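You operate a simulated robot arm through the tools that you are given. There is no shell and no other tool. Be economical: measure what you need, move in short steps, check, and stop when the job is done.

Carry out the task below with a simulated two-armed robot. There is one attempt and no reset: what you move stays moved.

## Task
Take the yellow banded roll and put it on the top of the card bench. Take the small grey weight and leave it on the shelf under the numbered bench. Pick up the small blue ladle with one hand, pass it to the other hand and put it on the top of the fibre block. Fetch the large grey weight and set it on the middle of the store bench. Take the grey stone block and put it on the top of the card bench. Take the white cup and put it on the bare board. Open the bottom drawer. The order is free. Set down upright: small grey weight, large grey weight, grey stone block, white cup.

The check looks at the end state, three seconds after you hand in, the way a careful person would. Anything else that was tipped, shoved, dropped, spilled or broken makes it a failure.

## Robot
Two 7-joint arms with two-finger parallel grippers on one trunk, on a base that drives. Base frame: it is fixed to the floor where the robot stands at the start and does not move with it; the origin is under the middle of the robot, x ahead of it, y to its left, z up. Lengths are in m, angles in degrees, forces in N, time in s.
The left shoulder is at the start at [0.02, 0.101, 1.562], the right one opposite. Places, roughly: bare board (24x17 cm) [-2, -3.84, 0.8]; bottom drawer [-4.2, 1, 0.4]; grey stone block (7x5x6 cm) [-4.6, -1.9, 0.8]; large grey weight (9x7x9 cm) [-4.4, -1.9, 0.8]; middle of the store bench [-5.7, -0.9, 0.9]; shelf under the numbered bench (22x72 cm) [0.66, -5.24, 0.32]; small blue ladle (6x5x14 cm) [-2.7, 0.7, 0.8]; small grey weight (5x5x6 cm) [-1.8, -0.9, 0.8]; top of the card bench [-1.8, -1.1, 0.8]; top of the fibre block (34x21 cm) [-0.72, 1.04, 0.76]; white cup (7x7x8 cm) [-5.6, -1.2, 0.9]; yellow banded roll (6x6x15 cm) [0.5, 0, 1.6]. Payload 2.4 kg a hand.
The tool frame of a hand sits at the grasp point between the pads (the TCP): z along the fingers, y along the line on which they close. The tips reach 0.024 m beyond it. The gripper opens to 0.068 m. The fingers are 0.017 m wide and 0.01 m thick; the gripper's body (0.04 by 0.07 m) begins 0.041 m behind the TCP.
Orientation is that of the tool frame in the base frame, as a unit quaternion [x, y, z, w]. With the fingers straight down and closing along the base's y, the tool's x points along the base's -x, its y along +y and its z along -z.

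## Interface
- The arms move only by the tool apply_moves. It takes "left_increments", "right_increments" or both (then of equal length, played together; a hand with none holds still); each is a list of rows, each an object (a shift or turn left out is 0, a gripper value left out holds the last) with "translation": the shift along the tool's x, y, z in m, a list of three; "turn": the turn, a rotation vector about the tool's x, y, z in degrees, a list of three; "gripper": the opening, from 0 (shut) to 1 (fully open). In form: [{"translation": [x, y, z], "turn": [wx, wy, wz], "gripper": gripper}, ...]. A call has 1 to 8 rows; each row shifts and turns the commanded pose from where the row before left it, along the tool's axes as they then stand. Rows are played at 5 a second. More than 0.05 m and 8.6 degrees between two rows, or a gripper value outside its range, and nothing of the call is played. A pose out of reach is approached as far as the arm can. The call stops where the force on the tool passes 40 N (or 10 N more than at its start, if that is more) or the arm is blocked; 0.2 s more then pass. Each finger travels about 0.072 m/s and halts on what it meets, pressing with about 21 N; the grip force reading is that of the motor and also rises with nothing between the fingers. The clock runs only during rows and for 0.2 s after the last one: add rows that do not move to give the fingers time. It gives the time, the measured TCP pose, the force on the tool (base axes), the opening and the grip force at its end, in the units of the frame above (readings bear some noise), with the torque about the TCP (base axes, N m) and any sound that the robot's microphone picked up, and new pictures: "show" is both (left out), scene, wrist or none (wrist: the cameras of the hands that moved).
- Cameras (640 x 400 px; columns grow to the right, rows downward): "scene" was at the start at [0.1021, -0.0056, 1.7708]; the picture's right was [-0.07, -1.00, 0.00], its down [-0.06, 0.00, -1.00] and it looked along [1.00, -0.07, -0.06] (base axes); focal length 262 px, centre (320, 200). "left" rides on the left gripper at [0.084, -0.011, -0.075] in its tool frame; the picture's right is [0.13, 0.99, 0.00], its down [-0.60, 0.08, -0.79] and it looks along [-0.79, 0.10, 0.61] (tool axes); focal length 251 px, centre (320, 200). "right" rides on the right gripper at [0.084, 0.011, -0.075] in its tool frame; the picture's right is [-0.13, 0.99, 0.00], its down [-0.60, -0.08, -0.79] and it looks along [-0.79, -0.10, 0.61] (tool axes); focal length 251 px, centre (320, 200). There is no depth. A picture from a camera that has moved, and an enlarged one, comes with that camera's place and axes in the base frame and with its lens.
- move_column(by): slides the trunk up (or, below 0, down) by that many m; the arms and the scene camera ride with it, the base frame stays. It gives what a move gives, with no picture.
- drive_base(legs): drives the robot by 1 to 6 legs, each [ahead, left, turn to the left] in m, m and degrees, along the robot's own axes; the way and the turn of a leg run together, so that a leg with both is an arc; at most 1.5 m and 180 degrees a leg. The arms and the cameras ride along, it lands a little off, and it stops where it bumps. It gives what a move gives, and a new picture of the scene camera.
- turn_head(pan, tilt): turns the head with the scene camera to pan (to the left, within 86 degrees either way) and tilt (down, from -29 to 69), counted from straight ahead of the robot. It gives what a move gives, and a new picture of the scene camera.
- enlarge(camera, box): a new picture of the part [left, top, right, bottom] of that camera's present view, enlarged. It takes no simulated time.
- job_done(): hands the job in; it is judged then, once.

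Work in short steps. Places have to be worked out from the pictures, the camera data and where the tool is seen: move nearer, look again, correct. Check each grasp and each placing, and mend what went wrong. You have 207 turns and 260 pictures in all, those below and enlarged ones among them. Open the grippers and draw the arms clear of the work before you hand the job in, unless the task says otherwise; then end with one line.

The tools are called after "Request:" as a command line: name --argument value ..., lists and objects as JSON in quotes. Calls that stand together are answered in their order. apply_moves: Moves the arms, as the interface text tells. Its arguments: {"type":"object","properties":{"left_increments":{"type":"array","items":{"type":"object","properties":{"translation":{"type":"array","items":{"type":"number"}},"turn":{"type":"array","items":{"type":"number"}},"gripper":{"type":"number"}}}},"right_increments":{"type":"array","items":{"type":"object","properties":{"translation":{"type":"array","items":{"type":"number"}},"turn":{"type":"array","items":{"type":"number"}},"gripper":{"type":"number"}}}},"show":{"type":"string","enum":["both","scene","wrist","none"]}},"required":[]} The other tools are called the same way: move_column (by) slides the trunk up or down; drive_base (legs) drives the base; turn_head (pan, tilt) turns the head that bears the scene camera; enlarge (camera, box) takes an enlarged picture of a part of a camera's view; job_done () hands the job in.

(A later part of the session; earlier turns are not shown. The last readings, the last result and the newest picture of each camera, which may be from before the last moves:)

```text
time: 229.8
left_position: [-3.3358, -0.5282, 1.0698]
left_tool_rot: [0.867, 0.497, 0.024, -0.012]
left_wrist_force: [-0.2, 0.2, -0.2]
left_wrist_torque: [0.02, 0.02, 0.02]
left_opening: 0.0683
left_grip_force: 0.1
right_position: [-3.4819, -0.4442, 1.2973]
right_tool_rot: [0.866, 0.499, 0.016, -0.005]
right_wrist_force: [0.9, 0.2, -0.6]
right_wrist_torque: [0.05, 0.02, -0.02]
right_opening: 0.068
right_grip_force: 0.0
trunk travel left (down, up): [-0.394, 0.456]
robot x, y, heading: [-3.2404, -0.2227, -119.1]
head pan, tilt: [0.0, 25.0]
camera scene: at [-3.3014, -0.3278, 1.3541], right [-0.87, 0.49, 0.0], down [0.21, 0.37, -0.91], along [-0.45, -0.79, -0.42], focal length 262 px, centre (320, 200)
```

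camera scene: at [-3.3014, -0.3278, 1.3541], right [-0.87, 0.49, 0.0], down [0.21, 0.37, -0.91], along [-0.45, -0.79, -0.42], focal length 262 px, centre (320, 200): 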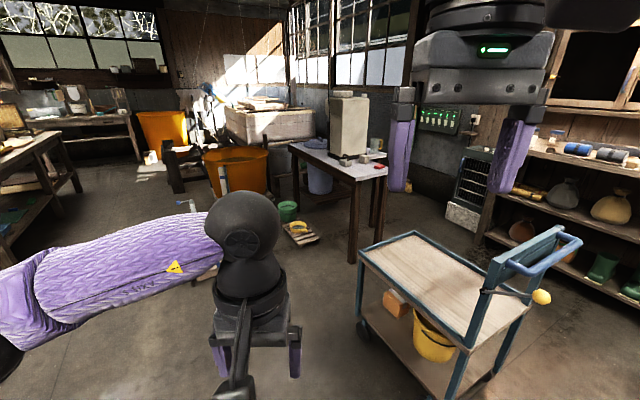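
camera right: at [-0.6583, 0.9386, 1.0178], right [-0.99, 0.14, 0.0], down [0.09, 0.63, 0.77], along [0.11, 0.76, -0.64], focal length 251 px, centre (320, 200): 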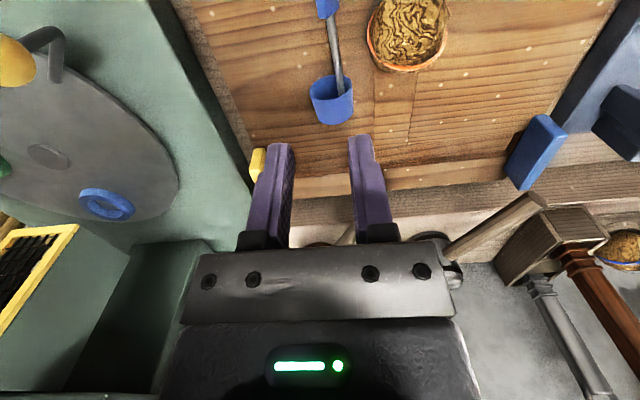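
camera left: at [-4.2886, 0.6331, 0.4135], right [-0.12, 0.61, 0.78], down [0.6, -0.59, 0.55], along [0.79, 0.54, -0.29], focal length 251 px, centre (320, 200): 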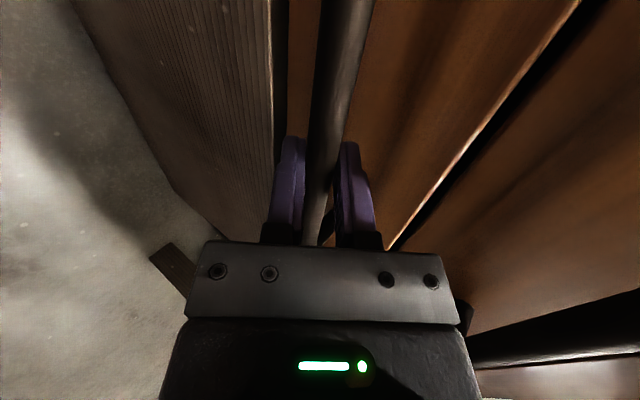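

The trolley stands as before. The table with the grey device should hold the large weight and stone block; I drive to its east side facing west.

Request:
drive_base --legs '[[0, 0, -60.5], [0, 1.5, 0], [0.3, 0.15, 0]]'

Request:
enlarge --camera "scene" --box '[170, 100, 490, 300]'

```text
time: 241.5
left_position: [-3.8168, -1.925, 1.0696]
left_tool_rot: [1.0, -0.006, 0.026, 0.001]
left_wrist_force: [0.2, 0.0, 0.4]
left_wrist_torque: [0.01, 0.02, -0.02]
left_opening: 0.0679
left_grip_force: 0.1
right_position: [-3.8166, -1.7593, 1.298]
right_tool_rot: [1.0, -0.005, 0.016, 0.006]
right_wrist_force: [0.2, 0.4, -0.2]
right_wrist_torque: [0.02, 0.04, 0.01]
right_opening: 0.0679
right_grip_force: 0.1
trunk travel left (down, up): [-0.394, 0.456]
robot x, y, heading: [-3.5029, -1.8516, -179.7]
head pan, tilt: [0.0, 25.0]
stopped in leg 3: the robot was blocked; the commanded pose is now the measured one
camera scene: at [-3.6261, -1.8559, 1.3542], right [0.0, 1.0, 0.0], down [0.42, 0.0, -0.91], along [-0.91, 0.0, -0.42], focal length 262 px, centre (320, 200)
```

scene: 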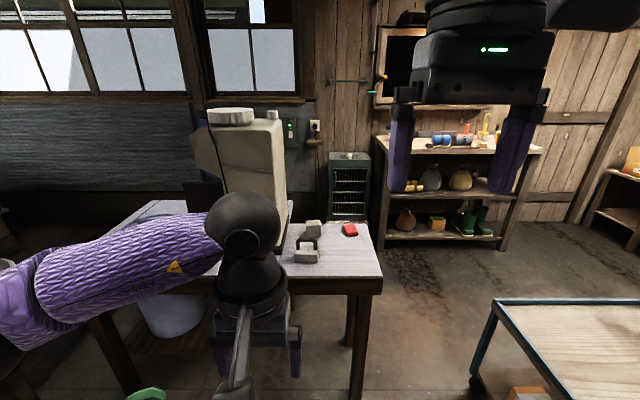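

```text
2.00 times, centred on (330, 200) of scene
camera zoom: at [-3.6261, -1.8559, 1.3542], right [0.0, 1.0, 0.0], down [0.42, 0.0, -0.91], along [-0.91, 0.0, -0.42], focal length 524 px, centre (300, 200)
```

zoom: 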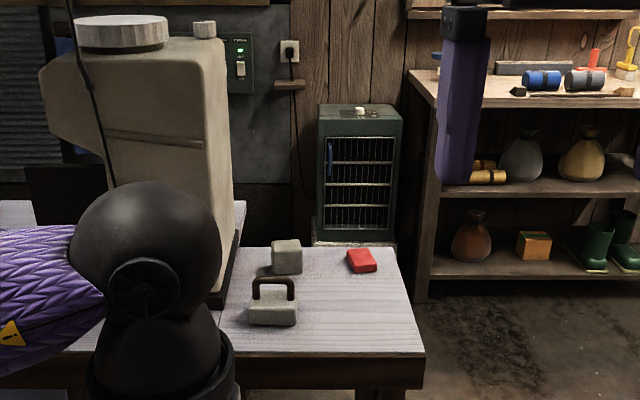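

I was stopped by something low; I look down to the left to see what is there.

Request:
turn_head --pan 60 --tilt 60

```text
time: 242.8
left_position: [-3.8159, -1.9241, 1.0694]
left_tool_rot: [1.0, -0.007, 0.026, 0.002]
left_wrist_force: [0.2, -0.6, -0.8]
left_wrist_torque: [-0.04, -0.02, -0.02]
left_opening: 0.068
left_grip_force: 0.1
right_position: [-3.8167, -1.7581, 1.2994]
right_tool_rot: [1.0, -0.005, 0.017, 0.005]
right_wrist_force: [-0.7, 0.3, 0.0]
right_wrist_torque: [-0.01, -0.03, 0.01]
right_opening: 0.068
right_grip_force: 0.0
trunk travel left (down, up): [-0.394, 0.456]
robot x, y, heading: [-3.5009, -1.8575, -179.8]
head pan, tilt: [60.0, 60.0]
camera scene: at [-3.5675, -1.9135, 1.3041], right [-0.87, 0.5, 0.0], down [0.43, 0.75, -0.5], along [-0.25, -0.43, -0.87], focal length 262 px, centre (320, 200)
```

scene: 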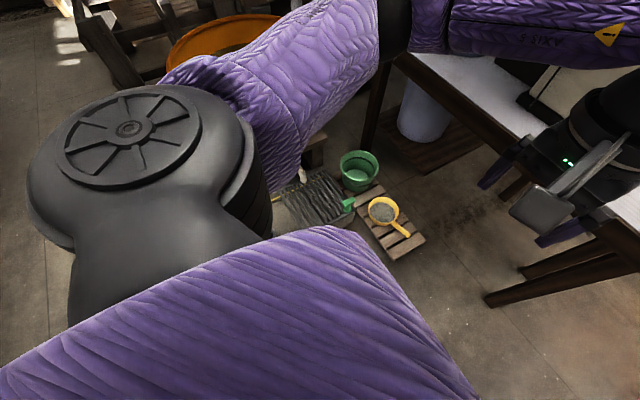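

I touched the edge of a floor pallet (y about -2.05). I move right, away from it, then ahead toward the table; the large weight is near (-4.36, -1.90), the stone block near (-4.52, -1.88).

Request:
turn_head --pan 0 --tilt 35

Request:
drive_base --legs '[[0, -0.09, 0], [0.3, 0, 0]]'

```text
time: 244.1
left_position: [-3.8173, -1.9251, 1.0701]
left_tool_rot: [1.0, -0.006, 0.027, 0.002]
left_wrist_force: [-0.5, -0.6, 0.2]
left_wrist_torque: [0.0, -0.03, 0.0]
left_opening: 0.0679
left_grip_force: 0.2
right_position: [-3.8146, -1.7584, 1.2973]
right_tool_rot: [1.0, -0.005, 0.016, 0.005]
right_wrist_force: [0.3, 0.1, -0.3]
right_wrist_torque: [0.02, 0.01, -0.03]
right_opening: 0.0681
right_grip_force: 0.0
trunk travel left (down, up): [-0.394, 0.456]
robot x, y, heading: [-3.5018, -1.8543, -180.0]
head pan, tilt: [0.0, 35.0]
camera scene: at [-3.6224, -1.856, 1.3383], right [0.0, 1.0, 0.0], down [0.57, 0.0, -0.82], along [-0.82, 0.0, -0.57], focal length 262 px, centre (320, 200)
```

scene: 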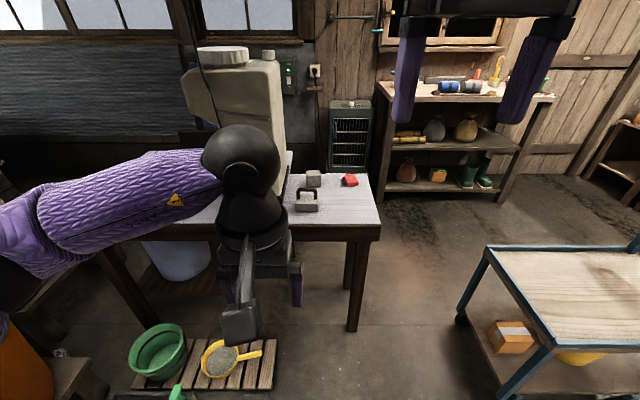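

```text
time: 246.9
left_position: [-4.1164, -1.8372, 1.0699]
left_tool_rot: [1.0, -0.007, 0.026, 0.002]
left_wrist_force: [0.4, 0.4, 1.0]
left_wrist_torque: [-0.01, 0.02, 0.0]
left_opening: 0.068
left_grip_force: 0.0
right_position: [-4.1165, -1.6699, 1.2981]
right_tool_rot: [1.0, -0.006, 0.017, 0.006]
right_wrist_force: [-0.2, -0.4, 0.4]
right_wrist_torque: [0.02, 0.01, -0.01]
right_opening: 0.0682
right_grip_force: 0.1
trunk travel left (down, up): [-0.394, 0.456]
robot x, y, heading: [-3.8026, -1.7669, -179.7]
head pan, tilt: [0.0, 35.0]
camera scene: at [-3.9217, -1.7676, 1.3383], right [0.0, 1.0, 0.0], down [0.57, 0.0, -0.82], along [-0.82, 0.0, -0.57], focal length 262 px, centre (320, 200)
```

scene: 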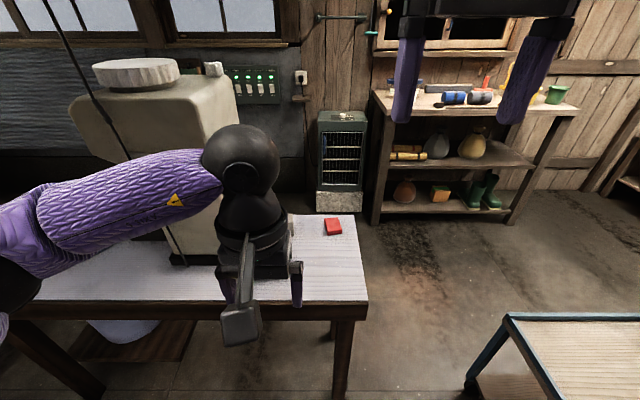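

The left arm hides the items from the head, so I take a left wrist view first.

Request:
apply_moves --left_increments '[{"translation": [0, 0.03, 0]}, {}]' --show "wrist"

```text
time: 247.5
left_position: [-4.1158, -1.867, 1.0701]
left_tool_rot: [1.0, -0.006, 0.027, 0.002]
left_wrist_force: [-0.2, 0.9, -0.6]
left_wrist_torque: [0.01, 0.02, 0.0]
left_opening: 0.0679
left_grip_force: 0.1
right_position: [-4.1157, -1.6703, 1.2972]
right_tool_rot: [1.0, -0.005, 0.017, 0.006]
right_wrist_force: [-0.3, 0.0, 0.2]
right_wrist_torque: [-0.02, 0.0, -0.02]
right_opening: 0.068
right_grip_force: 0.1
trunk travel left (down, up): [-0.394, 0.456]
robot x, y, heading: [-3.7998, -1.7683, -179.8]
head pan, tilt: [0.0, 35.0]
camera left: at [-4.0364, -1.8569, 1.1484], right [0.12, -0.99, 0.01], down [-0.65, -0.07, 0.76], along [-0.75, -0.1, -0.65], focal length 251 px, centre (320, 200)
```

left: 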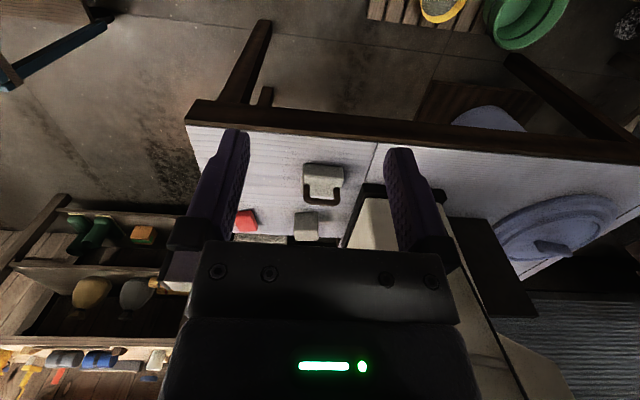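

The weight's centre is at (-4.357, -1.903) with its handle bar along y near z 0.88; the block is at about (-4.49, -1.885). I yaw the left hand 90° so it closes along x.

Request:
apply_moves --left_increments '[{"translation": [0, 0.02, 0], "turn": [0, 0, 8.5]}, {"translation": [0, 0, 0], "turn": [0, 0, 8.5]}, {"turn": [0, 0, 8.5]}, {"turn": [0, 0, 8.5]}, {"turn": [0, 0, 8.5]}, {"turn": [0, 0, 8.5]}, {"turn": [0, 0, 8.5]}, {"turn": [0, 0, 8.5]}]' --show "none"

Request:
apply_moves --left_increments '[{"turn": [0, 0, 8.5]}, {"turn": [0, 0, 8.5]}, {"turn": [0, 0, 5]}, {}]' --show "none"

Request:
drive_base --legs '[[0.2, 0, 0]]'

Request:
apply_moves --left_increments '[{}]' --show "wrist"

```text
time: 249.3
left_position: [-4.1116, -1.8841, 1.072]
left_tool_rot: [0.839, -0.543, 0.024, -0.012]
left_wrist_force: [0.8, 0.3, -0.3]
left_wrist_torque: [-0.02, -0.03, -0.01]
left_opening: 0.068
left_grip_force: 0.1
left hand out of reach, approached as far as the arm can: row 8
right_position: [-4.1155, -1.6694, 1.2978]
right_tool_rot: [1.0, -0.005, 0.018, 0.005]
right_wrist_force: [-0.4, -0.3, 0.0]
right_wrist_torque: [0.01, 0.02, 0.02]
right_opening: 0.068
right_grip_force: 0.1
trunk travel left (down, up): [-0.394, 0.456]
robot x, y, heading: [-3.8026, -1.7667, -179.8]
head pan, tilt: [0.0, 35.0]
```

```text
time: 250.3
left_position: [-4.1146, -1.8343, 1.0748]
left_tool_rot: [0.812, -0.583, 0.022, -0.013]
left_wrist_force: [0.3, 0.2, 0.4]
left_wrist_torque: [0.02, -0.03, -0.02]
left_opening: 0.0681
left_grip_force: 0.0
left hand out of reach, approached as far as the arm can: row 1, 2, 3
right_position: [-4.1156, -1.6704, 1.2976]
right_tool_rot: [1.0, -0.005, 0.016, 0.004]
right_wrist_force: [0.5, -0.3, 0.8]
right_wrist_torque: [-0.01, 0.02, 0.02]
right_opening: 0.0678
right_grip_force: 0.0
trunk travel left (down, up): [-0.394, 0.456]
robot x, y, heading: [-3.7996, -1.7666, -179.9]
head pan, tilt: [0.0, 35.0]
```

```text
time: 251.9
left_position: [-4.3134, -1.8354, 1.0745]
left_tool_rot: [0.812, -0.583, 0.022, -0.013]
left_wrist_force: [-0.4, 0.0, 0.4]
left_wrist_torque: [-0.01, -0.01, -0.02]
left_opening: 0.0679
left_grip_force: 0.0
right_position: [-4.3158, -1.6698, 1.2964]
right_tool_rot: [1.0, -0.005, 0.018, 0.006]
right_wrist_force: [0.3, 0.1, -0.4]
right_wrist_torque: [0.0, 0.02, -0.04]
right_opening: 0.0681
right_grip_force: 0.1
trunk travel left (down, up): [-0.394, 0.456]
robot x, y, heading: [-3.9988, -1.7629, -180.0]
head pan, tilt: [0.0, 35.0]
camera scene: at [-4.1208, -1.7682, 1.3383], right [0.0, 1.0, 0.0], down [0.57, 0.0, -0.82], along [-0.82, 0.0, -0.57], focal length 262 px, centre (320, 200)
```

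scene: 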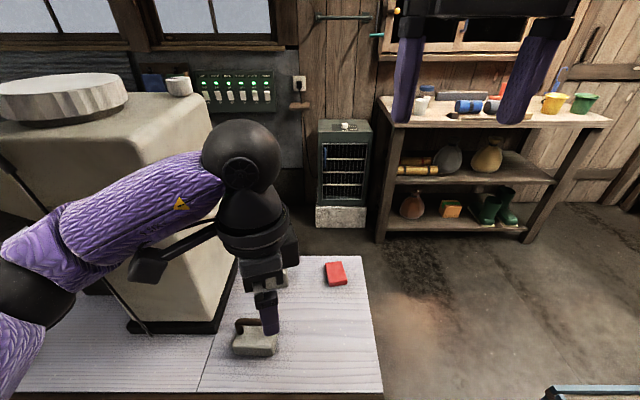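

```text
time: 252.3
left_position: [-4.3137, -1.835, 1.0761]
left_tool_rot: [0.811, -0.584, 0.022, -0.013]
left_wrist_force: [0.6, 0.1, 0.1]
left_wrist_torque: [-0.06, 0.03, -0.01]
left_opening: 0.068
left_grip_force: 0.1
right_position: [-4.3143, -1.6709, 1.2985]
right_tool_rot: [1.0, -0.006, 0.017, 0.006]
right_wrist_force: [-0.3, 0.6, 0.2]
right_wrist_torque: [-0.02, 0.02, -0.02]
right_opening: 0.068
right_grip_force: 0.0
trunk travel left (down, up): [-0.394, 0.456]
robot x, y, heading: [-4.0012, -1.7681, -179.8]
head pan, tilt: [0.0, 35.0]
camera left: at [-4.2803, -1.912, 1.1512], right [-0.9, -0.44, -0.04], down [-0.31, 0.55, 0.78], along [-0.32, 0.71, -0.63], focal length 251 px, centre (320, 200)
```

left: 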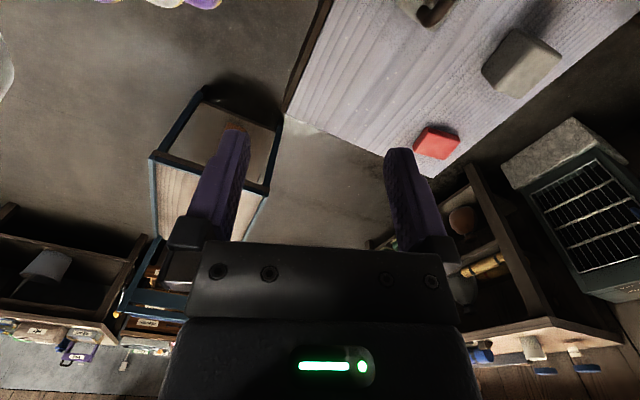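

Yaw stopped at about 72°. I move the hand over the weight and try the remaining turn there, at a safe height.

Request:
apply_moves --left_increments '[{"translation": [0.025, 0.031, 0]}, {"translation": [0.025, 0.031, 0]}, {"translation": [0, 0, 0.04]}, {"turn": [0, 0, 8]}, {"turn": [0, 0, 8]}, {}]' --show "both"

```text
time: 253.7
left_position: [-4.2816, -1.8311, 1.0495]
left_tool_rot: [0.772, -0.636, 0.022, -0.014]
left_wrist_force: [0.6, -0.9, 0.3]
left_wrist_torque: [-0.03, -0.02, 0.01]
left_opening: 0.068
left_grip_force: 0.1
left hand out of reach, approached as far as the arm can: row 1, 2, 3, 4, 5
right_position: [-4.3145, -1.6702, 1.2986]
right_tool_rot: [1.0, -0.006, 0.015, 0.006]
right_wrist_force: [0.0, 0.4, -0.5]
right_wrist_torque: [0.02, -0.01, -0.01]
right_opening: 0.0677
right_grip_force: 0.1
trunk travel left (down, up): [-0.394, 0.456]
robot x, y, heading: [-4.0002, -1.7696, -179.6]
head pan, tilt: [0.0, 35.0]
camera scene: at [-4.1203, -1.7681, 1.3383], right [0.0, 1.0, 0.0], down [0.57, 0.0, -0.82], along [-0.82, 0.0, -0.57], focal length 262 px, centre (320, 200)
camera left: at [-4.2606, -1.9122, 1.1244], right [-0.95, -0.31, -0.05], down [-0.23, 0.58, 0.78], along [-0.22, 0.75, -0.63], focal length 251 px, centre (320, 200)
```

scene: 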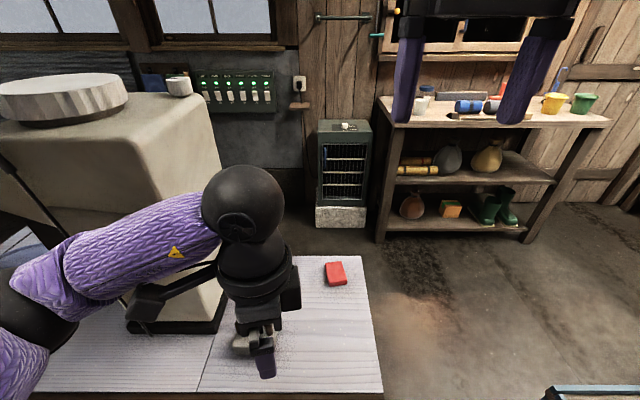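
left: 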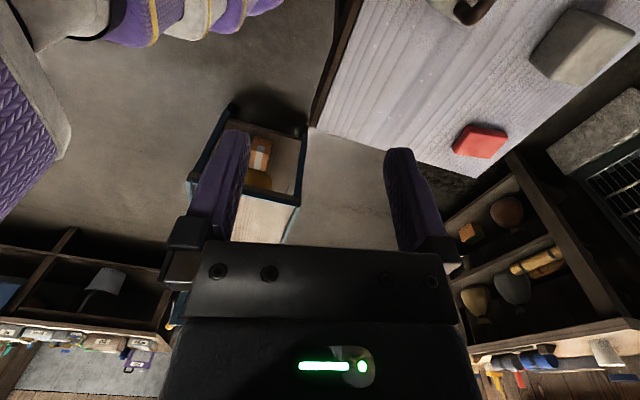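

Yaw is limited near vertical, but at the drawer the same roll worked with the hand pitched forward. I pitch the hand about 34° forward and finish the yaw.

Request:
apply_moves --left_increments '[{"turn": [-8.5, 0, 0]}, {"turn": [-8.5, 0, 0]}, {"turn": [-8.5, 0, 0]}, {"turn": [-8.5, 0, 0]}, {"turn": [0, 0, 8]}, {"turn": [0, 0, 4]}, {}]' --show "wrist"

```text
time: 255.3
left_position: [-4.282, -1.831, 1.0497]
left_tool_rot: [-0.672, 0.69, 0.143, -0.228]
left_wrist_force: [-0.5, -0.1, 0.6]
left_wrist_torque: [-0.01, 0.01, 0.02]
left_opening: 0.068
left_grip_force: 0.0
right_position: [-4.3151, -1.6711, 1.2972]
right_tool_rot: [1.0, -0.006, 0.017, 0.005]
right_wrist_force: [0.2, 0.3, -0.3]
right_wrist_torque: [0.03, 0.02, 0.01]
right_opening: 0.0683
right_grip_force: 0.1
trunk travel left (down, up): [-0.394, 0.456]
robot x, y, heading: [-3.9993, -1.7664, -180.0]
head pan, tilt: [0.0, 35.0]
camera left: at [-4.2341, -1.9084, 1.1172], right [-0.85, -0.07, 0.52], down [0.33, 0.69, 0.64], along [-0.4, 0.72, -0.57], focal length 251 px, centre (320, 200)
```

left: 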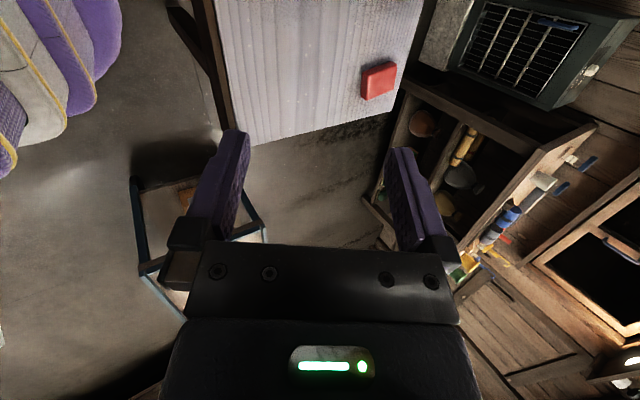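

The orientation is now right (yaw 90°, pitch 30°). I approach to 10 cm before the bar.

Request:
apply_moves --left_increments '[{"translation": [0.025, -0.008, 0]}, {"translation": [0.025, -0.008, 0.02]}, {"translation": [0, -0.009, 0.035]}, {"translation": [0, 0, 0.035]}, {}]' --show "both"

```text
time: 256.5
left_position: [-4.3252, -1.8809, 0.9674]
left_tool_rot: [-0.672, 0.69, 0.144, -0.228]
left_wrist_force: [0.9, -0.3, 0.4]
left_wrist_torque: [-0.03, -0.01, -0.02]
left_opening: 0.0682
left_grip_force: 0.0
left hand out of reach, approached as far as the arm can: row 1, 2
right_position: [-4.3148, -1.6709, 1.2983]
right_tool_rot: [1.0, -0.005, 0.017, 0.006]
right_wrist_force: [-0.7, 0.3, -0.7]
right_wrist_torque: [0.02, -0.01, -0.01]
right_opening: 0.068
right_grip_force: 0.1
trunk travel left (down, up): [-0.394, 0.456]
robot x, y, heading: [-4.0023, -1.7707, -179.6]
head pan, tilt: [0.0, 35.0]
camera scene: at [-4.12, -1.7683, 1.3384], right [0.0, 1.0, 0.0], down [0.57, 0.0, -0.82], along [-0.82, 0.0, -0.57], focal length 262 px, centre (320, 200)
camera left: at [-4.2775, -1.9576, 1.0343], right [-0.85, -0.07, 0.51], down [0.33, 0.69, 0.64], along [-0.4, 0.72, -0.57], focal length 251 px, centre (320, 200)
```

scene: 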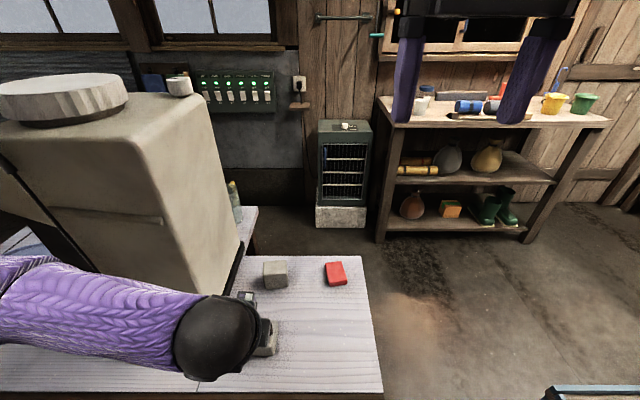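
left: 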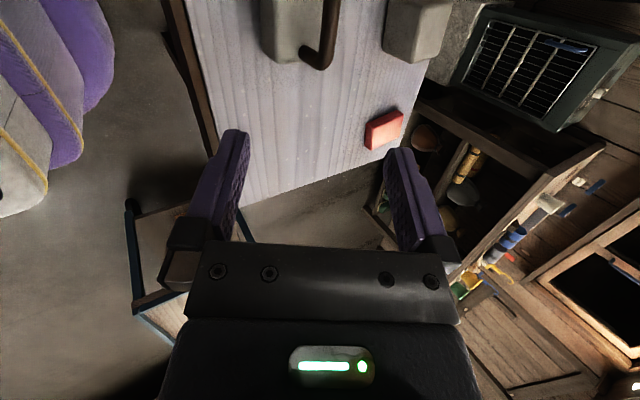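

Cross-checking rays from several views shows the table is lower (z about 0.73): the bar is at (-4.428, -1.908, 0.814) and the block at about (-4.585, -1.89). I lower the trunk 6 cm and drive 6 cm ahead, then look.

Request:
move_column --by -0.06

Request:
drive_base --legs '[[0.06, 0, 0]]'

Request:
apply_moves --left_increments '[{"translation": [0.01, 0, 0]}, {}]' --show "wrist"

```text
time: 257.5
left_position: [-4.3253, -1.8821, 0.9062]
left_tool_rot: [-0.672, 0.69, 0.143, -0.228]
left_wrist_force: [-0.2, -0.5, -0.4]
left_wrist_torque: [-0.02, 0.02, 0.0]
left_opening: 0.0679
left_grip_force: 0.0
right_position: [-4.3141, -1.6702, 1.2385]
right_tool_rot: [1.0, -0.005, 0.016, 0.005]
right_wrist_force: [0.3, 0.5, 0.1]
right_wrist_torque: [-0.01, 0.0, -0.01]
right_opening: 0.068
right_grip_force: 0.0
trunk travel left (down, up): [-0.334, 0.516]
robot x, y, heading: [-4.001, -1.7715, -179.7]
head pan, tilt: [0.0, 35.0]
```

```text
time: 258.4
left_position: [-4.3861, -1.8814, 0.905]
left_tool_rot: [-0.672, 0.691, 0.143, -0.227]
left_wrist_force: [0.3, 0.7, 0.0]
left_wrist_torque: [-0.01, 0.02, 0.03]
left_opening: 0.0678
left_grip_force: 0.1
right_position: [-4.3759, -1.6712, 1.2376]
right_tool_rot: [1.0, -0.006, 0.017, 0.005]
right_wrist_force: [0.8, -0.2, -0.2]
right_wrist_torque: [0.0, 0.0, 0.01]
right_opening: 0.068
right_grip_force: 0.0
trunk travel left (down, up): [-0.334, 0.516]
robot x, y, heading: [-4.0581, -1.7671, -179.6]
head pan, tilt: [0.0, 35.0]
camera scene: at [-4.1904, -1.7685, 1.2778], right [0.0, 1.0, 0.0], down [0.57, 0.0, -0.82], along [-0.82, 0.0, -0.57], focal length 262 px, centre (320, 200)
```

scene: 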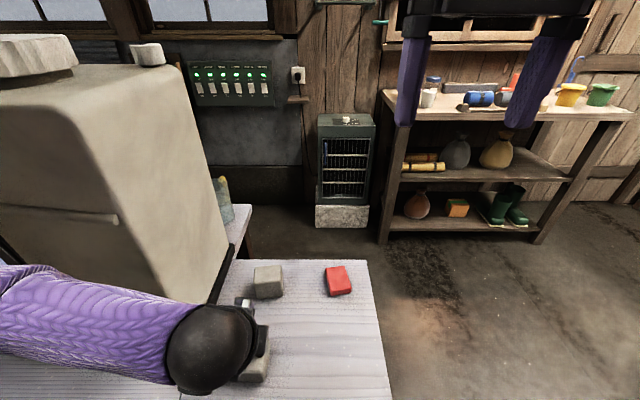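

```text
time: 259.0
left_position: [-4.3859, -1.8918, 0.9068]
left_tool_rot: [-0.671, 0.691, 0.143, -0.228]
left_wrist_force: [0.2, 0.6, -0.4]
left_wrist_torque: [0.02, -0.01, 0.02]
left_opening: 0.0678
left_grip_force: 0.0
right_position: [-4.3748, -1.6703, 1.2385]
right_tool_rot: [1.0, -0.005, 0.016, 0.004]
right_wrist_force: [-0.6, -1.0, -0.6]
right_wrist_torque: [-0.01, -0.01, 0.0]
right_opening: 0.068
right_grip_force: 0.0
trunk travel left (down, up): [-0.334, 0.516]
robot x, y, heading: [-4.0596, -1.7684, -179.7]
head pan, tilt: [0.0, 35.0]
camera left: at [-4.3382, -1.969, 0.9751], right [-0.85, -0.07, 0.51], down [0.33, 0.69, 0.64], along [-0.4, 0.72, -0.57], focal length 251 px, centre (320, 200)
```

left: 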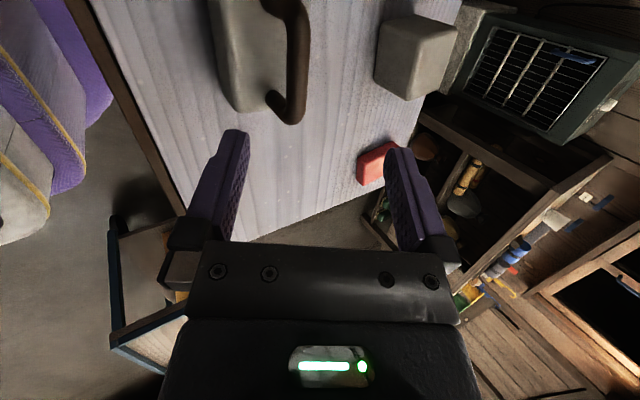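

The bar reads at x -4.422, its north end at y -1.88. I narrow the opening, align, and advance 6 cm along the fingers.

Request:
apply_moves --left_increments '[{"translation": [0.004, -0.016, 0], "gripper": 0.5}, {"translation": [0, 0, 0.03]}, {"translation": [0, 0, 0.03]}, {}]' --show "wrist"

```text
time: 260.0
left_position: [-4.4021, -1.9046, 0.8476]
left_tool_rot: [-0.671, 0.69, 0.143, -0.228]
left_wrist_force: [0.7, 0.1, -0.5]
left_wrist_torque: [0.01, 0.02, -0.04]
left_opening: 0.0339
left_grip_force: 0.0
right_position: [-4.3749, -1.672, 1.2374]
right_tool_rot: [1.0, -0.005, 0.016, 0.006]
right_wrist_force: [0.2, 1.2, -0.7]
right_wrist_torque: [-0.02, 0.02, 0.0]
right_opening: 0.0681
right_grip_force: 0.2
trunk travel left (down, up): [-0.334, 0.516]
robot x, y, heading: [-4.0607, -1.7672, -180.0]
head pan, tilt: [0.0, 35.0]
camera left: at [-4.3541, -1.9807, 0.9155], right [-0.85, -0.07, 0.51], down [0.33, 0.69, 0.64], along [-0.4, 0.72, -0.57], focal length 251 px, centre (320, 200)
```

left: 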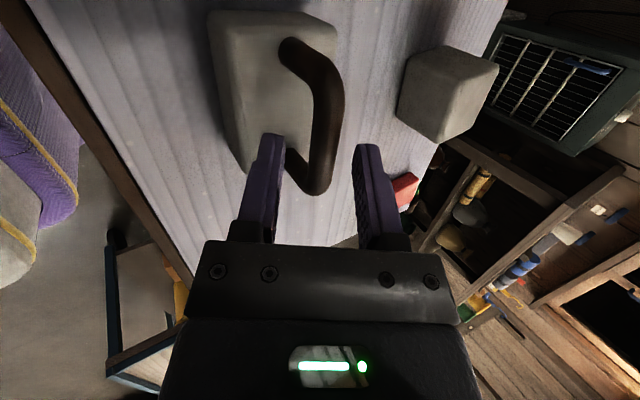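

The bar is nicely between the fingers; its centre is at y -1.92. I shift 1.3 cm left, advance 3.4 cm and close.

Request:
apply_moves --left_increments '[{"translation": [0.013, 0.002, 0]}, {"translation": [0, 0, 0.018]}, {"translation": [0, 0, 0.016]}, {}, {"gripper": 0}, {}, {}]' --show "wrist"

```text
time: 261.6
left_position: [-4.4221, -1.9199, 0.8221]
left_tool_rot: [-0.672, 0.69, 0.143, -0.228]
left_wrist_force: [-5.1, -1.0, 4.7]
left_wrist_torque: [-0.01, 0.0, 0.07]
left_opening: 0.0138
left_grip_force: 21.1
right_position: [-4.3747, -1.6712, 1.2379]
right_tool_rot: [1.0, -0.005, 0.017, 0.006]
right_wrist_force: [-0.1, -0.8, 0.0]
right_wrist_torque: [0.03, 0.01, 0.01]
right_opening: 0.0682
right_grip_force: 0.1
trunk travel left (down, up): [-0.334, 0.516]
robot x, y, heading: [-4.0604, -1.7687, -179.9]
head pan, tilt: [0.0, 35.0]
camera left: at [-4.3734, -1.9969, 0.8905], right [-0.85, -0.07, 0.51], down [0.33, 0.69, 0.64], along [-0.4, 0.72, -0.57], focal length 251 px, centre (320, 200)
```

left: 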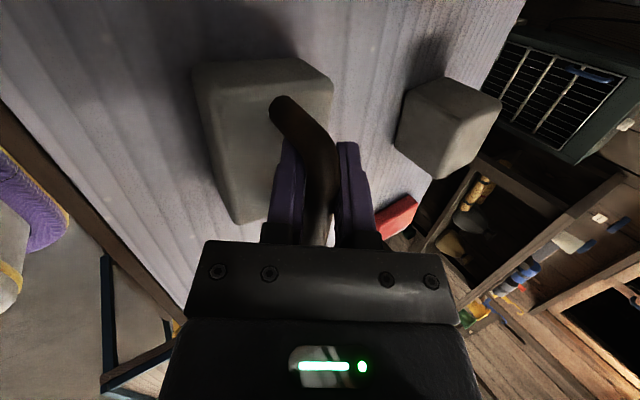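

Gripped. I lift with the trunk 10 cm and check that the weight comes along.

Request:
move_column --by 0.1

Request:
apply_moves --left_increments '[{}]' --show "both"

```text
time: 263.0
left_position: [-4.4194, -1.9194, 0.9217]
left_tool_rot: [-0.672, 0.69, 0.142, -0.228]
left_wrist_force: [0.6, -0.5, -5.7]
left_wrist_torque: [-0.08, 0.02, -0.01]
left_opening: 0.0136
left_grip_force: 20.6
right_position: [-4.3744, -1.6714, 1.3379]
right_tool_rot: [1.0, -0.006, 0.017, 0.004]
right_wrist_force: [0.5, 0.8, 0.3]
right_wrist_torque: [-0.02, 0.03, 0.0]
right_opening: 0.0679
right_grip_force: 0.0
trunk travel left (down, up): [-0.434, 0.416]
robot x, y, heading: [-4.0602, -1.77, -179.8]
head pan, tilt: [0.0, 35.0]
```

```text
time: 263.4
left_position: [-4.4208, -1.9194, 0.9222]
left_tool_rot: [-0.672, 0.691, 0.143, -0.227]
left_wrist_force: [0.6, -0.6, -5.4]
left_wrist_torque: [-0.06, 0.02, -0.01]
left_opening: 0.0134
left_grip_force: 21.1
right_position: [-4.3743, -1.6708, 1.3375]
right_tool_rot: [1.0, -0.006, 0.017, 0.005]
right_wrist_force: [0.2, 0.1, -1.2]
right_wrist_torque: [0.0, 0.05, 0.02]
right_opening: 0.068
right_grip_force: 0.0
trunk travel left (down, up): [-0.434, 0.416]
robot x, y, heading: [-4.0592, -1.7675, -179.8]
head pan, tilt: [0.0, 35.0]
camera scene: at [-4.1751, -1.7686, 1.3785], right [0.0, 1.0, 0.0], down [0.57, 0.0, -0.82], along [-0.82, 0.0, -0.57], focal length 262 px, centre (320, 200)
camera left: at [-4.3734, -1.9968, 0.9895], right [-0.85, -0.07, 0.51], down [0.33, 0.69, 0.64], along [-0.4, 0.72, -0.57], focal length 251 px, centre (320, 200)
```

scene: 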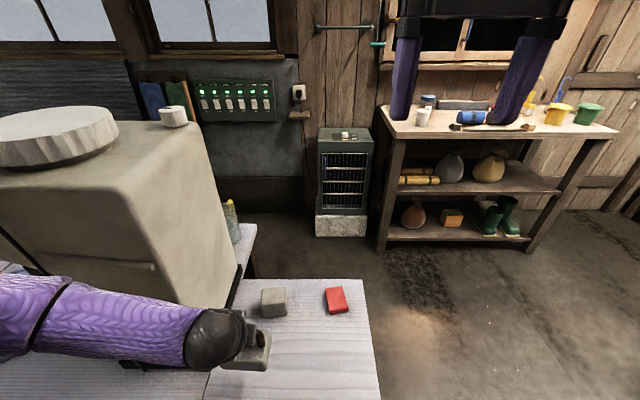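
left: 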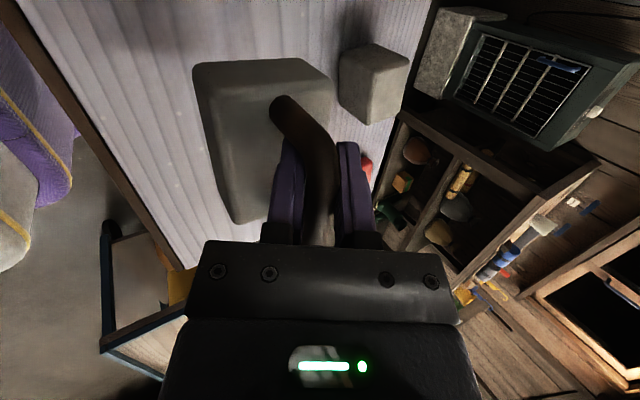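

The weight is held (about 0.5 kg). The store bench lies north-west beyond the trolley; I raise the trunk, back off and drive around the trolley's north side.

Request:
move_column --by 0.2

Request:
drive_base --legs '[[-0.76, 0, 0], [0, -1.0, 0], [0, -0.68, 0], [1.45, 0, 0]]'

```text
time: 265.5
left_position: [-4.4219, -1.919, 1.1215]
left_tool_rot: [-0.672, 0.69, 0.143, -0.227]
left_wrist_force: [-0.1, -0.5, -5.5]
left_wrist_torque: [-0.09, 0.03, -0.02]
left_opening: 0.0134
left_grip_force: 20.5
right_position: [-4.3758, -1.6711, 1.5382]
right_tool_rot: [1.0, -0.006, 0.017, 0.005]
right_wrist_force: [0.7, -0.2, 0.3]
right_wrist_torque: [-0.03, 0.01, -0.01]
right_opening: 0.0679
right_grip_force: 0.1
trunk travel left (down, up): [-0.634, 0.216]
robot x, y, heading: [-4.0615, -1.7708, -180.0]
head pan, tilt: [0.0, 35.0]
```

```text
time: 284.7
left_position: [-5.1276, -0.2259, 1.1224]
left_tool_rot: [-0.674, 0.688, 0.142, -0.228]
left_wrist_force: [0.7, 0.2, -5.7]
left_wrist_torque: [-0.08, 0.04, 0.01]
left_opening: 0.0137
left_grip_force: 21.0
right_position: [-5.083, 0.0236, 1.538]
right_tool_rot: [1.0, -0.002, 0.016, 0.005]
right_wrist_force: [-0.9, 0.1, -0.3]
right_wrist_torque: [-0.01, 0.04, -0.02]
right_opening: 0.0682
right_grip_force: 0.1
trunk travel left (down, up): [-0.634, 0.216]
robot x, y, heading: [-4.7646, -0.0756, -179.4]
head pan, tilt: [0.0, 35.0]
camera scene: at [-4.8682, -0.0735, 1.5791], right [-0.01, 1.0, 0.0], down [0.57, 0.01, -0.82], along [-0.82, -0.01, -0.57], focal length 262 px, centre (320, 200)
```

scene: 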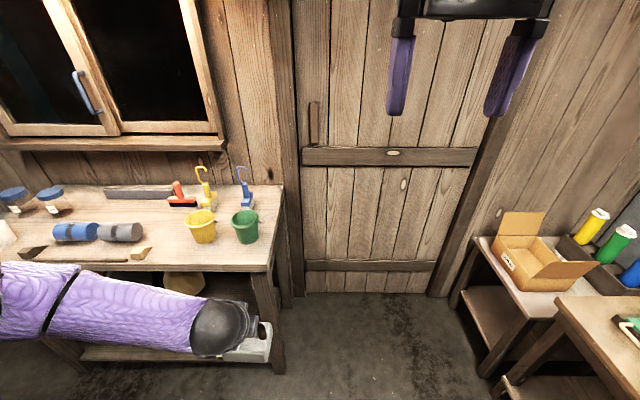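

I see the store bench (front edge x about -5.46). I move left 0.6 m and look at the bench top.

Request:
drive_base --legs '[[0, 0.65, -0.6]]'

Request:
enlarge --camera "scene" --box '[40, 120, 360, 320]'

```text
time: 288.3
left_position: [-5.1279, -0.8752, 1.1214]
left_tool_rot: [-0.669, 0.693, 0.143, -0.227]
left_wrist_force: [0.1, 0.3, -5.7]
left_wrist_torque: [-0.04, 0.02, -0.02]
left_opening: 0.0137
left_grip_force: 21.0
right_position: [-5.0813, -0.6257, 1.5371]
right_tool_rot: [1.0, -0.009, 0.016, 0.003]
right_wrist_force: [-0.1, 0.4, 0.3]
right_wrist_torque: [0.02, 0.02, -0.01]
right_opening: 0.0678
right_grip_force: 0.0
trunk travel left (down, up): [-0.634, 0.216]
robot x, y, heading: [-4.7622, -0.7313, 179.9]
head pan, tilt: [0.0, 35.0]
camera scene: at [-4.8669, -0.7263, 1.5791], right [0.01, 1.0, 0.0], down [0.57, 0.0, -0.82], along [-0.82, 0.0, -0.57], focal length 262 px, centre (320, 200)
```

scene: 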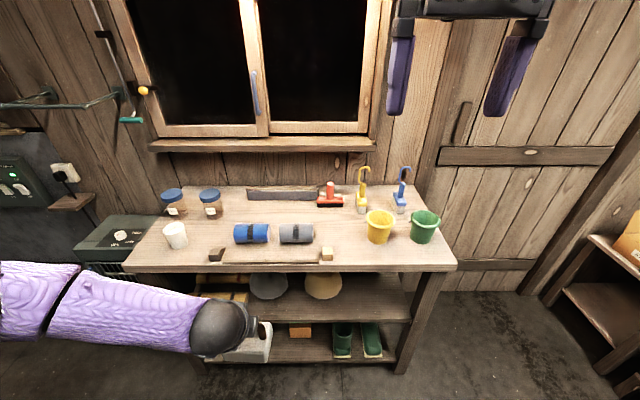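

```text
2.00 times, centred on (200, 220) of scene
camera zoom: at [-4.8669, -0.7263, 1.5791], right [0.01, 1.0, 0.0], down [0.57, 0.0, -0.82], along [-0.82, 0.0, -0.57], focal length 524 px, centre (560, 160)
```

zoom: 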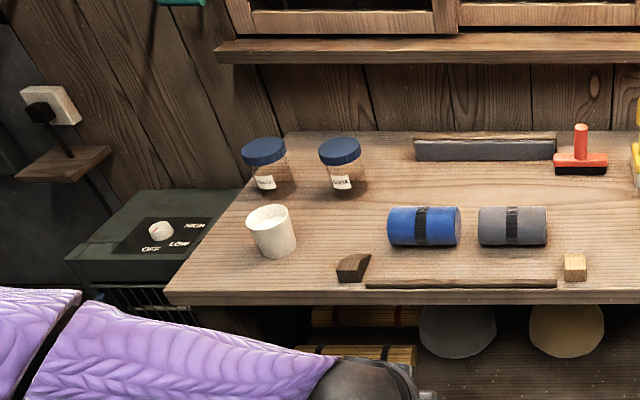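

The bench middle is just behind the two rolls, near (-5.71, -0.90). The forearm would pass over the cup, so I pick the cup first with the right hand by pinching its rim. I move left and lower the right arm in front of the bench.

Request:
drive_base --legs '[[0, 0.55, 0]]'

Request:
move_column --by -0.09

Request:
apply_moves --right_increments '[{"translation": [0, 0, 0.05]}, {"translation": [0, 0, 0.05]}, {"translation": [0, 0, 0.05]}, {"translation": [0, 0, 0.05]}, {"translation": [0, 0, 0.05]}, {"translation": [0, 0, 0.05]}, {"translation": [0, 0, 0.03]}, {}]' --show "both"

```text
time: 291.4
left_position: [-5.1287, -1.4222, 1.123]
left_tool_rot: [-0.671, 0.691, 0.143, -0.228]
left_wrist_force: [0.2, 0.8, -4.5]
left_wrist_torque: [-0.06, 0.03, -0.01]
left_opening: 0.0136
left_grip_force: 21.1
right_position: [-5.0829, -1.1722, 1.5385]
right_tool_rot: [1.0, -0.006, 0.016, 0.004]
right_wrist_force: [-0.3, 0.0, -0.6]
right_wrist_torque: [-0.01, -0.02, 0.02]
right_opening: 0.0677
right_grip_force: 0.1
trunk travel left (down, up): [-0.634, 0.216]
robot x, y, heading: [-4.7668, -1.2725, -180.0]
head pan, tilt: [0.0, 35.0]
camera scene: at [-4.8683, -1.2707, 1.5791], right [0.0, 1.0, 0.0], down [0.57, 0.0, -0.82], along [-0.82, 0.0, -0.57], focal length 262 px, centre (320, 200)
```

scene: 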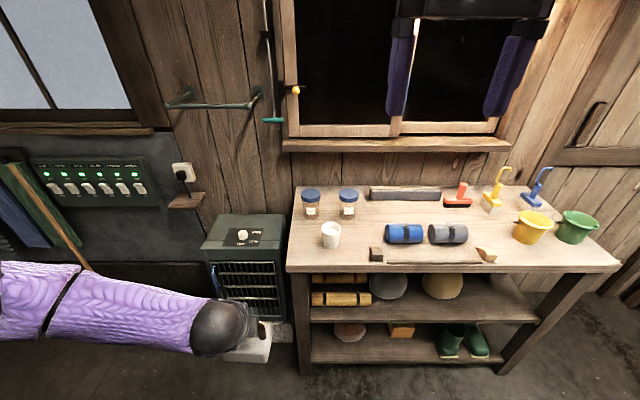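

```text
time: 292.7
left_position: [-5.1291, -1.4206, 1.031]
left_tool_rot: [-0.671, 0.691, 0.143, -0.227]
left_wrist_force: [-0.3, 0.5, -5.5]
left_wrist_torque: [-0.04, 0.07, -0.02]
left_opening: 0.0135
left_grip_force: 21.0
right_position: [-5.0826, -1.1721, 1.447]
right_tool_rot: [1.0, -0.006, 0.017, 0.006]
right_wrist_force: [0.4, -0.1, -0.1]
right_wrist_torque: [-0.01, -0.03, 0.02]
right_opening: 0.0681
right_grip_force: 0.1
trunk travel left (down, up): [-0.544, 0.306]
robot x, y, heading: [-4.7663, -1.2697, -180.1]
head pan, tilt: [0.0, 35.0]
```

```text
time: 294.5
left_position: [-5.1283, -1.4205, 1.0312]
left_tool_rot: [-0.672, 0.691, 0.142, -0.227]
left_wrist_force: [-0.6, 0.1, -5.0]
left_wrist_torque: [-0.06, 0.08, 0.0]
left_opening: 0.0139
left_grip_force: 20.8
right_position: [-5.07, -1.1755, 1.1191]
right_tool_rot: [1.0, -0.006, 0.018, 0.005]
right_wrist_force: [-1.0, -0.2, 0.7]
right_wrist_torque: [0.01, 0.0, 0.01]
right_opening: 0.0678
right_grip_force: 0.1
trunk travel left (down, up): [-0.544, 0.306]
robot x, y, heading: [-4.7657, -1.2674, -180.0]
head pan, tilt: [0.0, 35.0]
camera scene: at [-4.8725, -1.2701, 1.489], right [0.0, 1.0, 0.0], down [0.57, 0.0, -0.82], along [-0.82, 0.0, -0.57], focal length 262 px, centre (320, 200)
camera right: at [-4.9895, -1.1877, 1.1964], right [-0.14, -0.99, 0.01], down [-0.63, 0.09, 0.77], along [-0.76, 0.11, -0.64], focal length 251 px, centre (320, 200)
```

scene: 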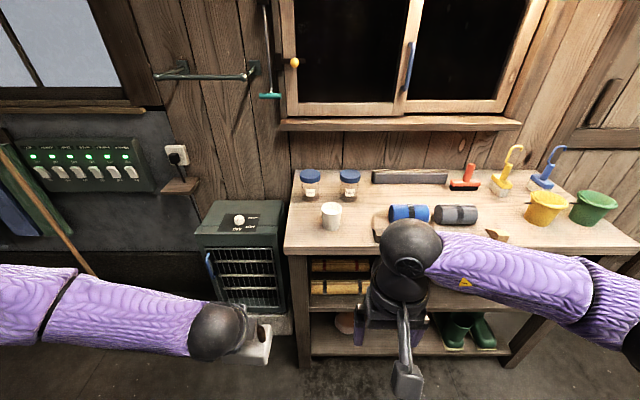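
right: 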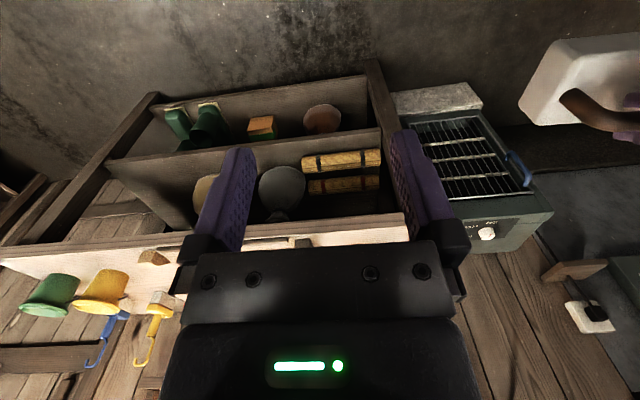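

Triangulated cup: centre (-5.566, -1.232), rim z 0.983, bench 0.90. I drive ahead 0.42 with a 2 cm left shift, then view from the right wrist.

Request:
drive_base --legs '[[0.42, 0.02, 0]]'

Request:
apply_moves --right_increments '[{"translation": [-0.035, 0, 0], "gripper": 0.6}, {"translation": [-0.035, 0, 0]}, {}]' --show "wrist"

```text
time: 297.1
left_position: [-5.5468, -1.4394, 1.0311]
left_tool_rot: [-0.67, 0.692, 0.143, -0.227]
left_wrist_force: [0.4, -0.1, -5.4]
left_wrist_torque: [-0.08, 0.02, 0.02]
left_opening: 0.0132
left_grip_force: 21.7
right_position: [-5.4872, -1.1943, 1.1189]
right_tool_rot: [1.0, -0.008, 0.018, 0.005]
right_wrist_force: [-0.1, -0.1, -1.0]
right_wrist_torque: [0.02, -0.04, -0.01]
right_opening: 0.068
right_grip_force: 0.0
trunk travel left (down, up): [-0.544, 0.306]
robot x, y, heading: [-5.1844, -1.2877, 179.5]
head pan, tilt: [0.0, 35.0]
camera scene: at [-5.2906, -1.2889, 1.489], right [0.0, 1.0, 0.0], down [0.57, 0.0, -0.82], along [-0.82, 0.0, -0.57], focal length 262 px, centre (320, 200)
```

scene: 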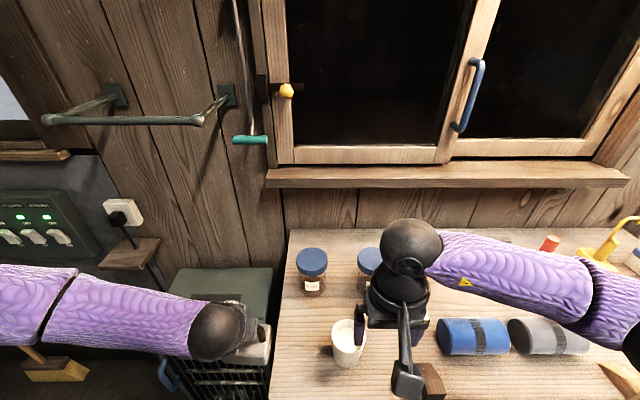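

```text
time: 297.9
left_position: [-5.546, -1.439, 1.0316]
left_tool_rot: [-0.671, 0.691, 0.144, -0.227]
left_wrist_force: [-0.4, -0.3, -5.7]
left_wrist_torque: [-0.05, 0.03, 0.02]
left_opening: 0.0138
left_grip_force: 21.2
right_position: [-5.5589, -1.1939, 1.1175]
right_tool_rot: [1.0, -0.008, 0.017, 0.005]
right_wrist_force: [0.8, 0.5, 0.0]
right_wrist_torque: [-0.03, -0.02, 0.01]
right_opening: 0.0407
right_grip_force: 0.0
trunk travel left (down, up): [-0.544, 0.306]
robot x, y, heading: [-5.1872, -1.286, 179.7]
head pan, tilt: [0.0, 35.0]
camera right: at [-5.4782, -1.2056, 1.1954], right [-0.14, -0.99, 0.01], down [-0.63, 0.1, 0.77], along [-0.76, 0.11, -0.64], focal length 251 px, centre (320, 200)
```

right: 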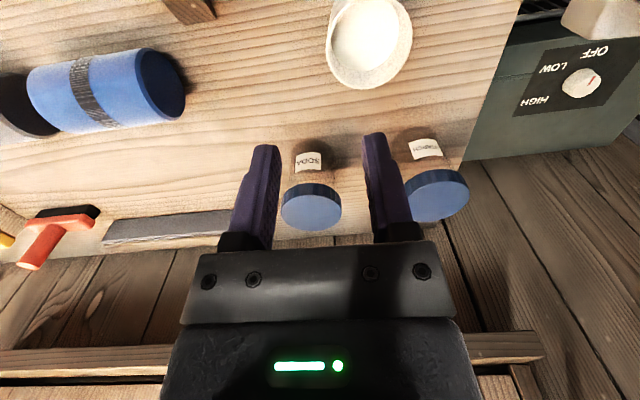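

The rim centre is at (-5.55, -1.234). I shift 6 mm and lower so that one finger goes inside the cup, stopping above first to check.

Request:
apply_moves --right_increments '[{"translation": [0.002, 0.006, 0.03]}, {"translation": [0, 0, 0.04]}, {"translation": [0, 0, 0.03]}, {}]' --show "both"

```text
time: 298.9
left_position: [-5.5468, -1.4392, 1.0312]
left_tool_rot: [-0.67, 0.692, 0.143, -0.227]
left_wrist_force: [-0.1, 0.1, -4.8]
left_wrist_torque: [-0.1, 0.0, -0.01]
left_opening: 0.0136
left_grip_force: 20.6
right_position: [-5.5534, -1.1989, 1.0161]
right_tool_rot: [1.0, -0.008, 0.016, 0.005]
right_wrist_force: [-0.7, -0.3, 0.7]
right_wrist_torque: [-0.03, -0.02, 0.01]
right_opening: 0.0406
right_grip_force: 0.1
trunk travel left (down, up): [-0.544, 0.306]
robot x, y, heading: [-5.1874, -1.289, 179.9]
head pan, tilt: [0.0, 35.0]
camera scene: at [-5.2898, -1.2889, 1.489], right [0.0, 1.0, 0.0], down [0.57, 0.0, -0.82], along [-0.82, 0.0, -0.57], focal length 262 px, centre (320, 200)
camera right: at [-5.4713, -1.2117, 1.0945], right [-0.15, -0.99, 0.01], down [-0.63, 0.1, 0.77], along [-0.76, 0.11, -0.64], focal length 251 px, centre (320, 200)
```

scene: 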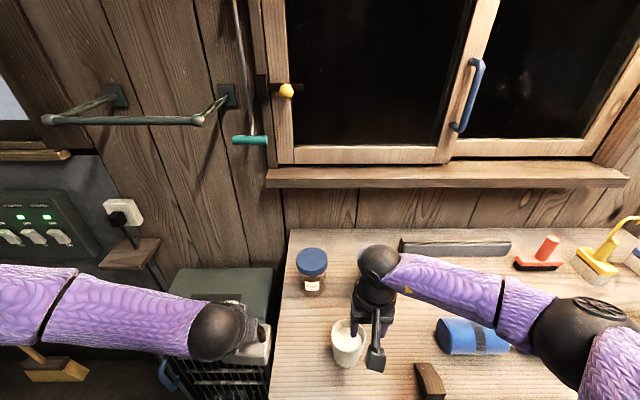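
right: 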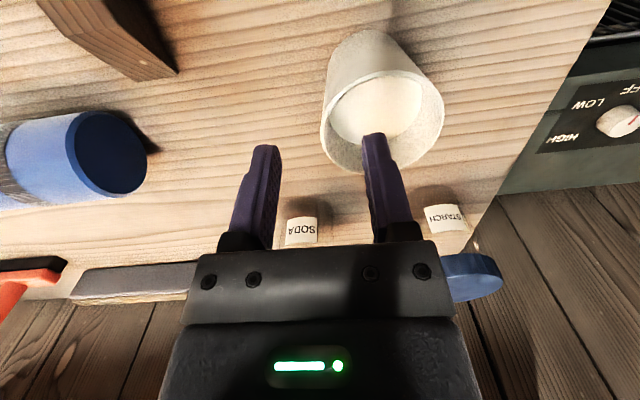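

The inner finger is over the cup's middle, the other outside. I lower the last 3.7 cm and close gently.

Request:
apply_moves --right_increments '[{"translation": [0.006, 0, 0.02]}, {"translation": [0, 0, 0.017]}, {}, {"gripper": 0}, {}, {}, {}]' --show "wrist"

```text
time: 300.5
left_position: [-5.5458, -1.4392, 1.032]
left_tool_rot: [-0.671, 0.692, 0.143, -0.227]
left_wrist_force: [0.1, 0.4, -6.3]
left_wrist_torque: [-0.05, 0.03, 0.0]
left_opening: 0.0136
left_grip_force: 21.3
right_position: [-5.5451, -1.1996, 0.9814]
right_tool_rot: [1.0, -0.008, 0.016, 0.005]
right_wrist_force: [0.7, -2.2, 4.9]
right_wrist_torque: [-0.44, -0.21, 0.0]
right_opening: 0.003
right_grip_force: 20.5
trunk travel left (down, up): [-0.544, 0.306]
robot x, y, heading: [-5.1854, -1.2872, 179.9]
head pan, tilt: [0.0, 35.0]
camera right: at [-5.4643, -1.2126, 1.0586], right [-0.15, -0.99, 0.01], down [-0.63, 0.1, 0.77], along [-0.76, 0.11, -0.64], focal length 251 px, centre (320, 200)
```

right: 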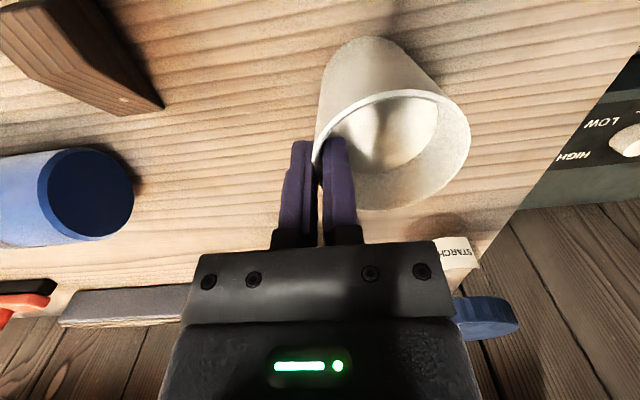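

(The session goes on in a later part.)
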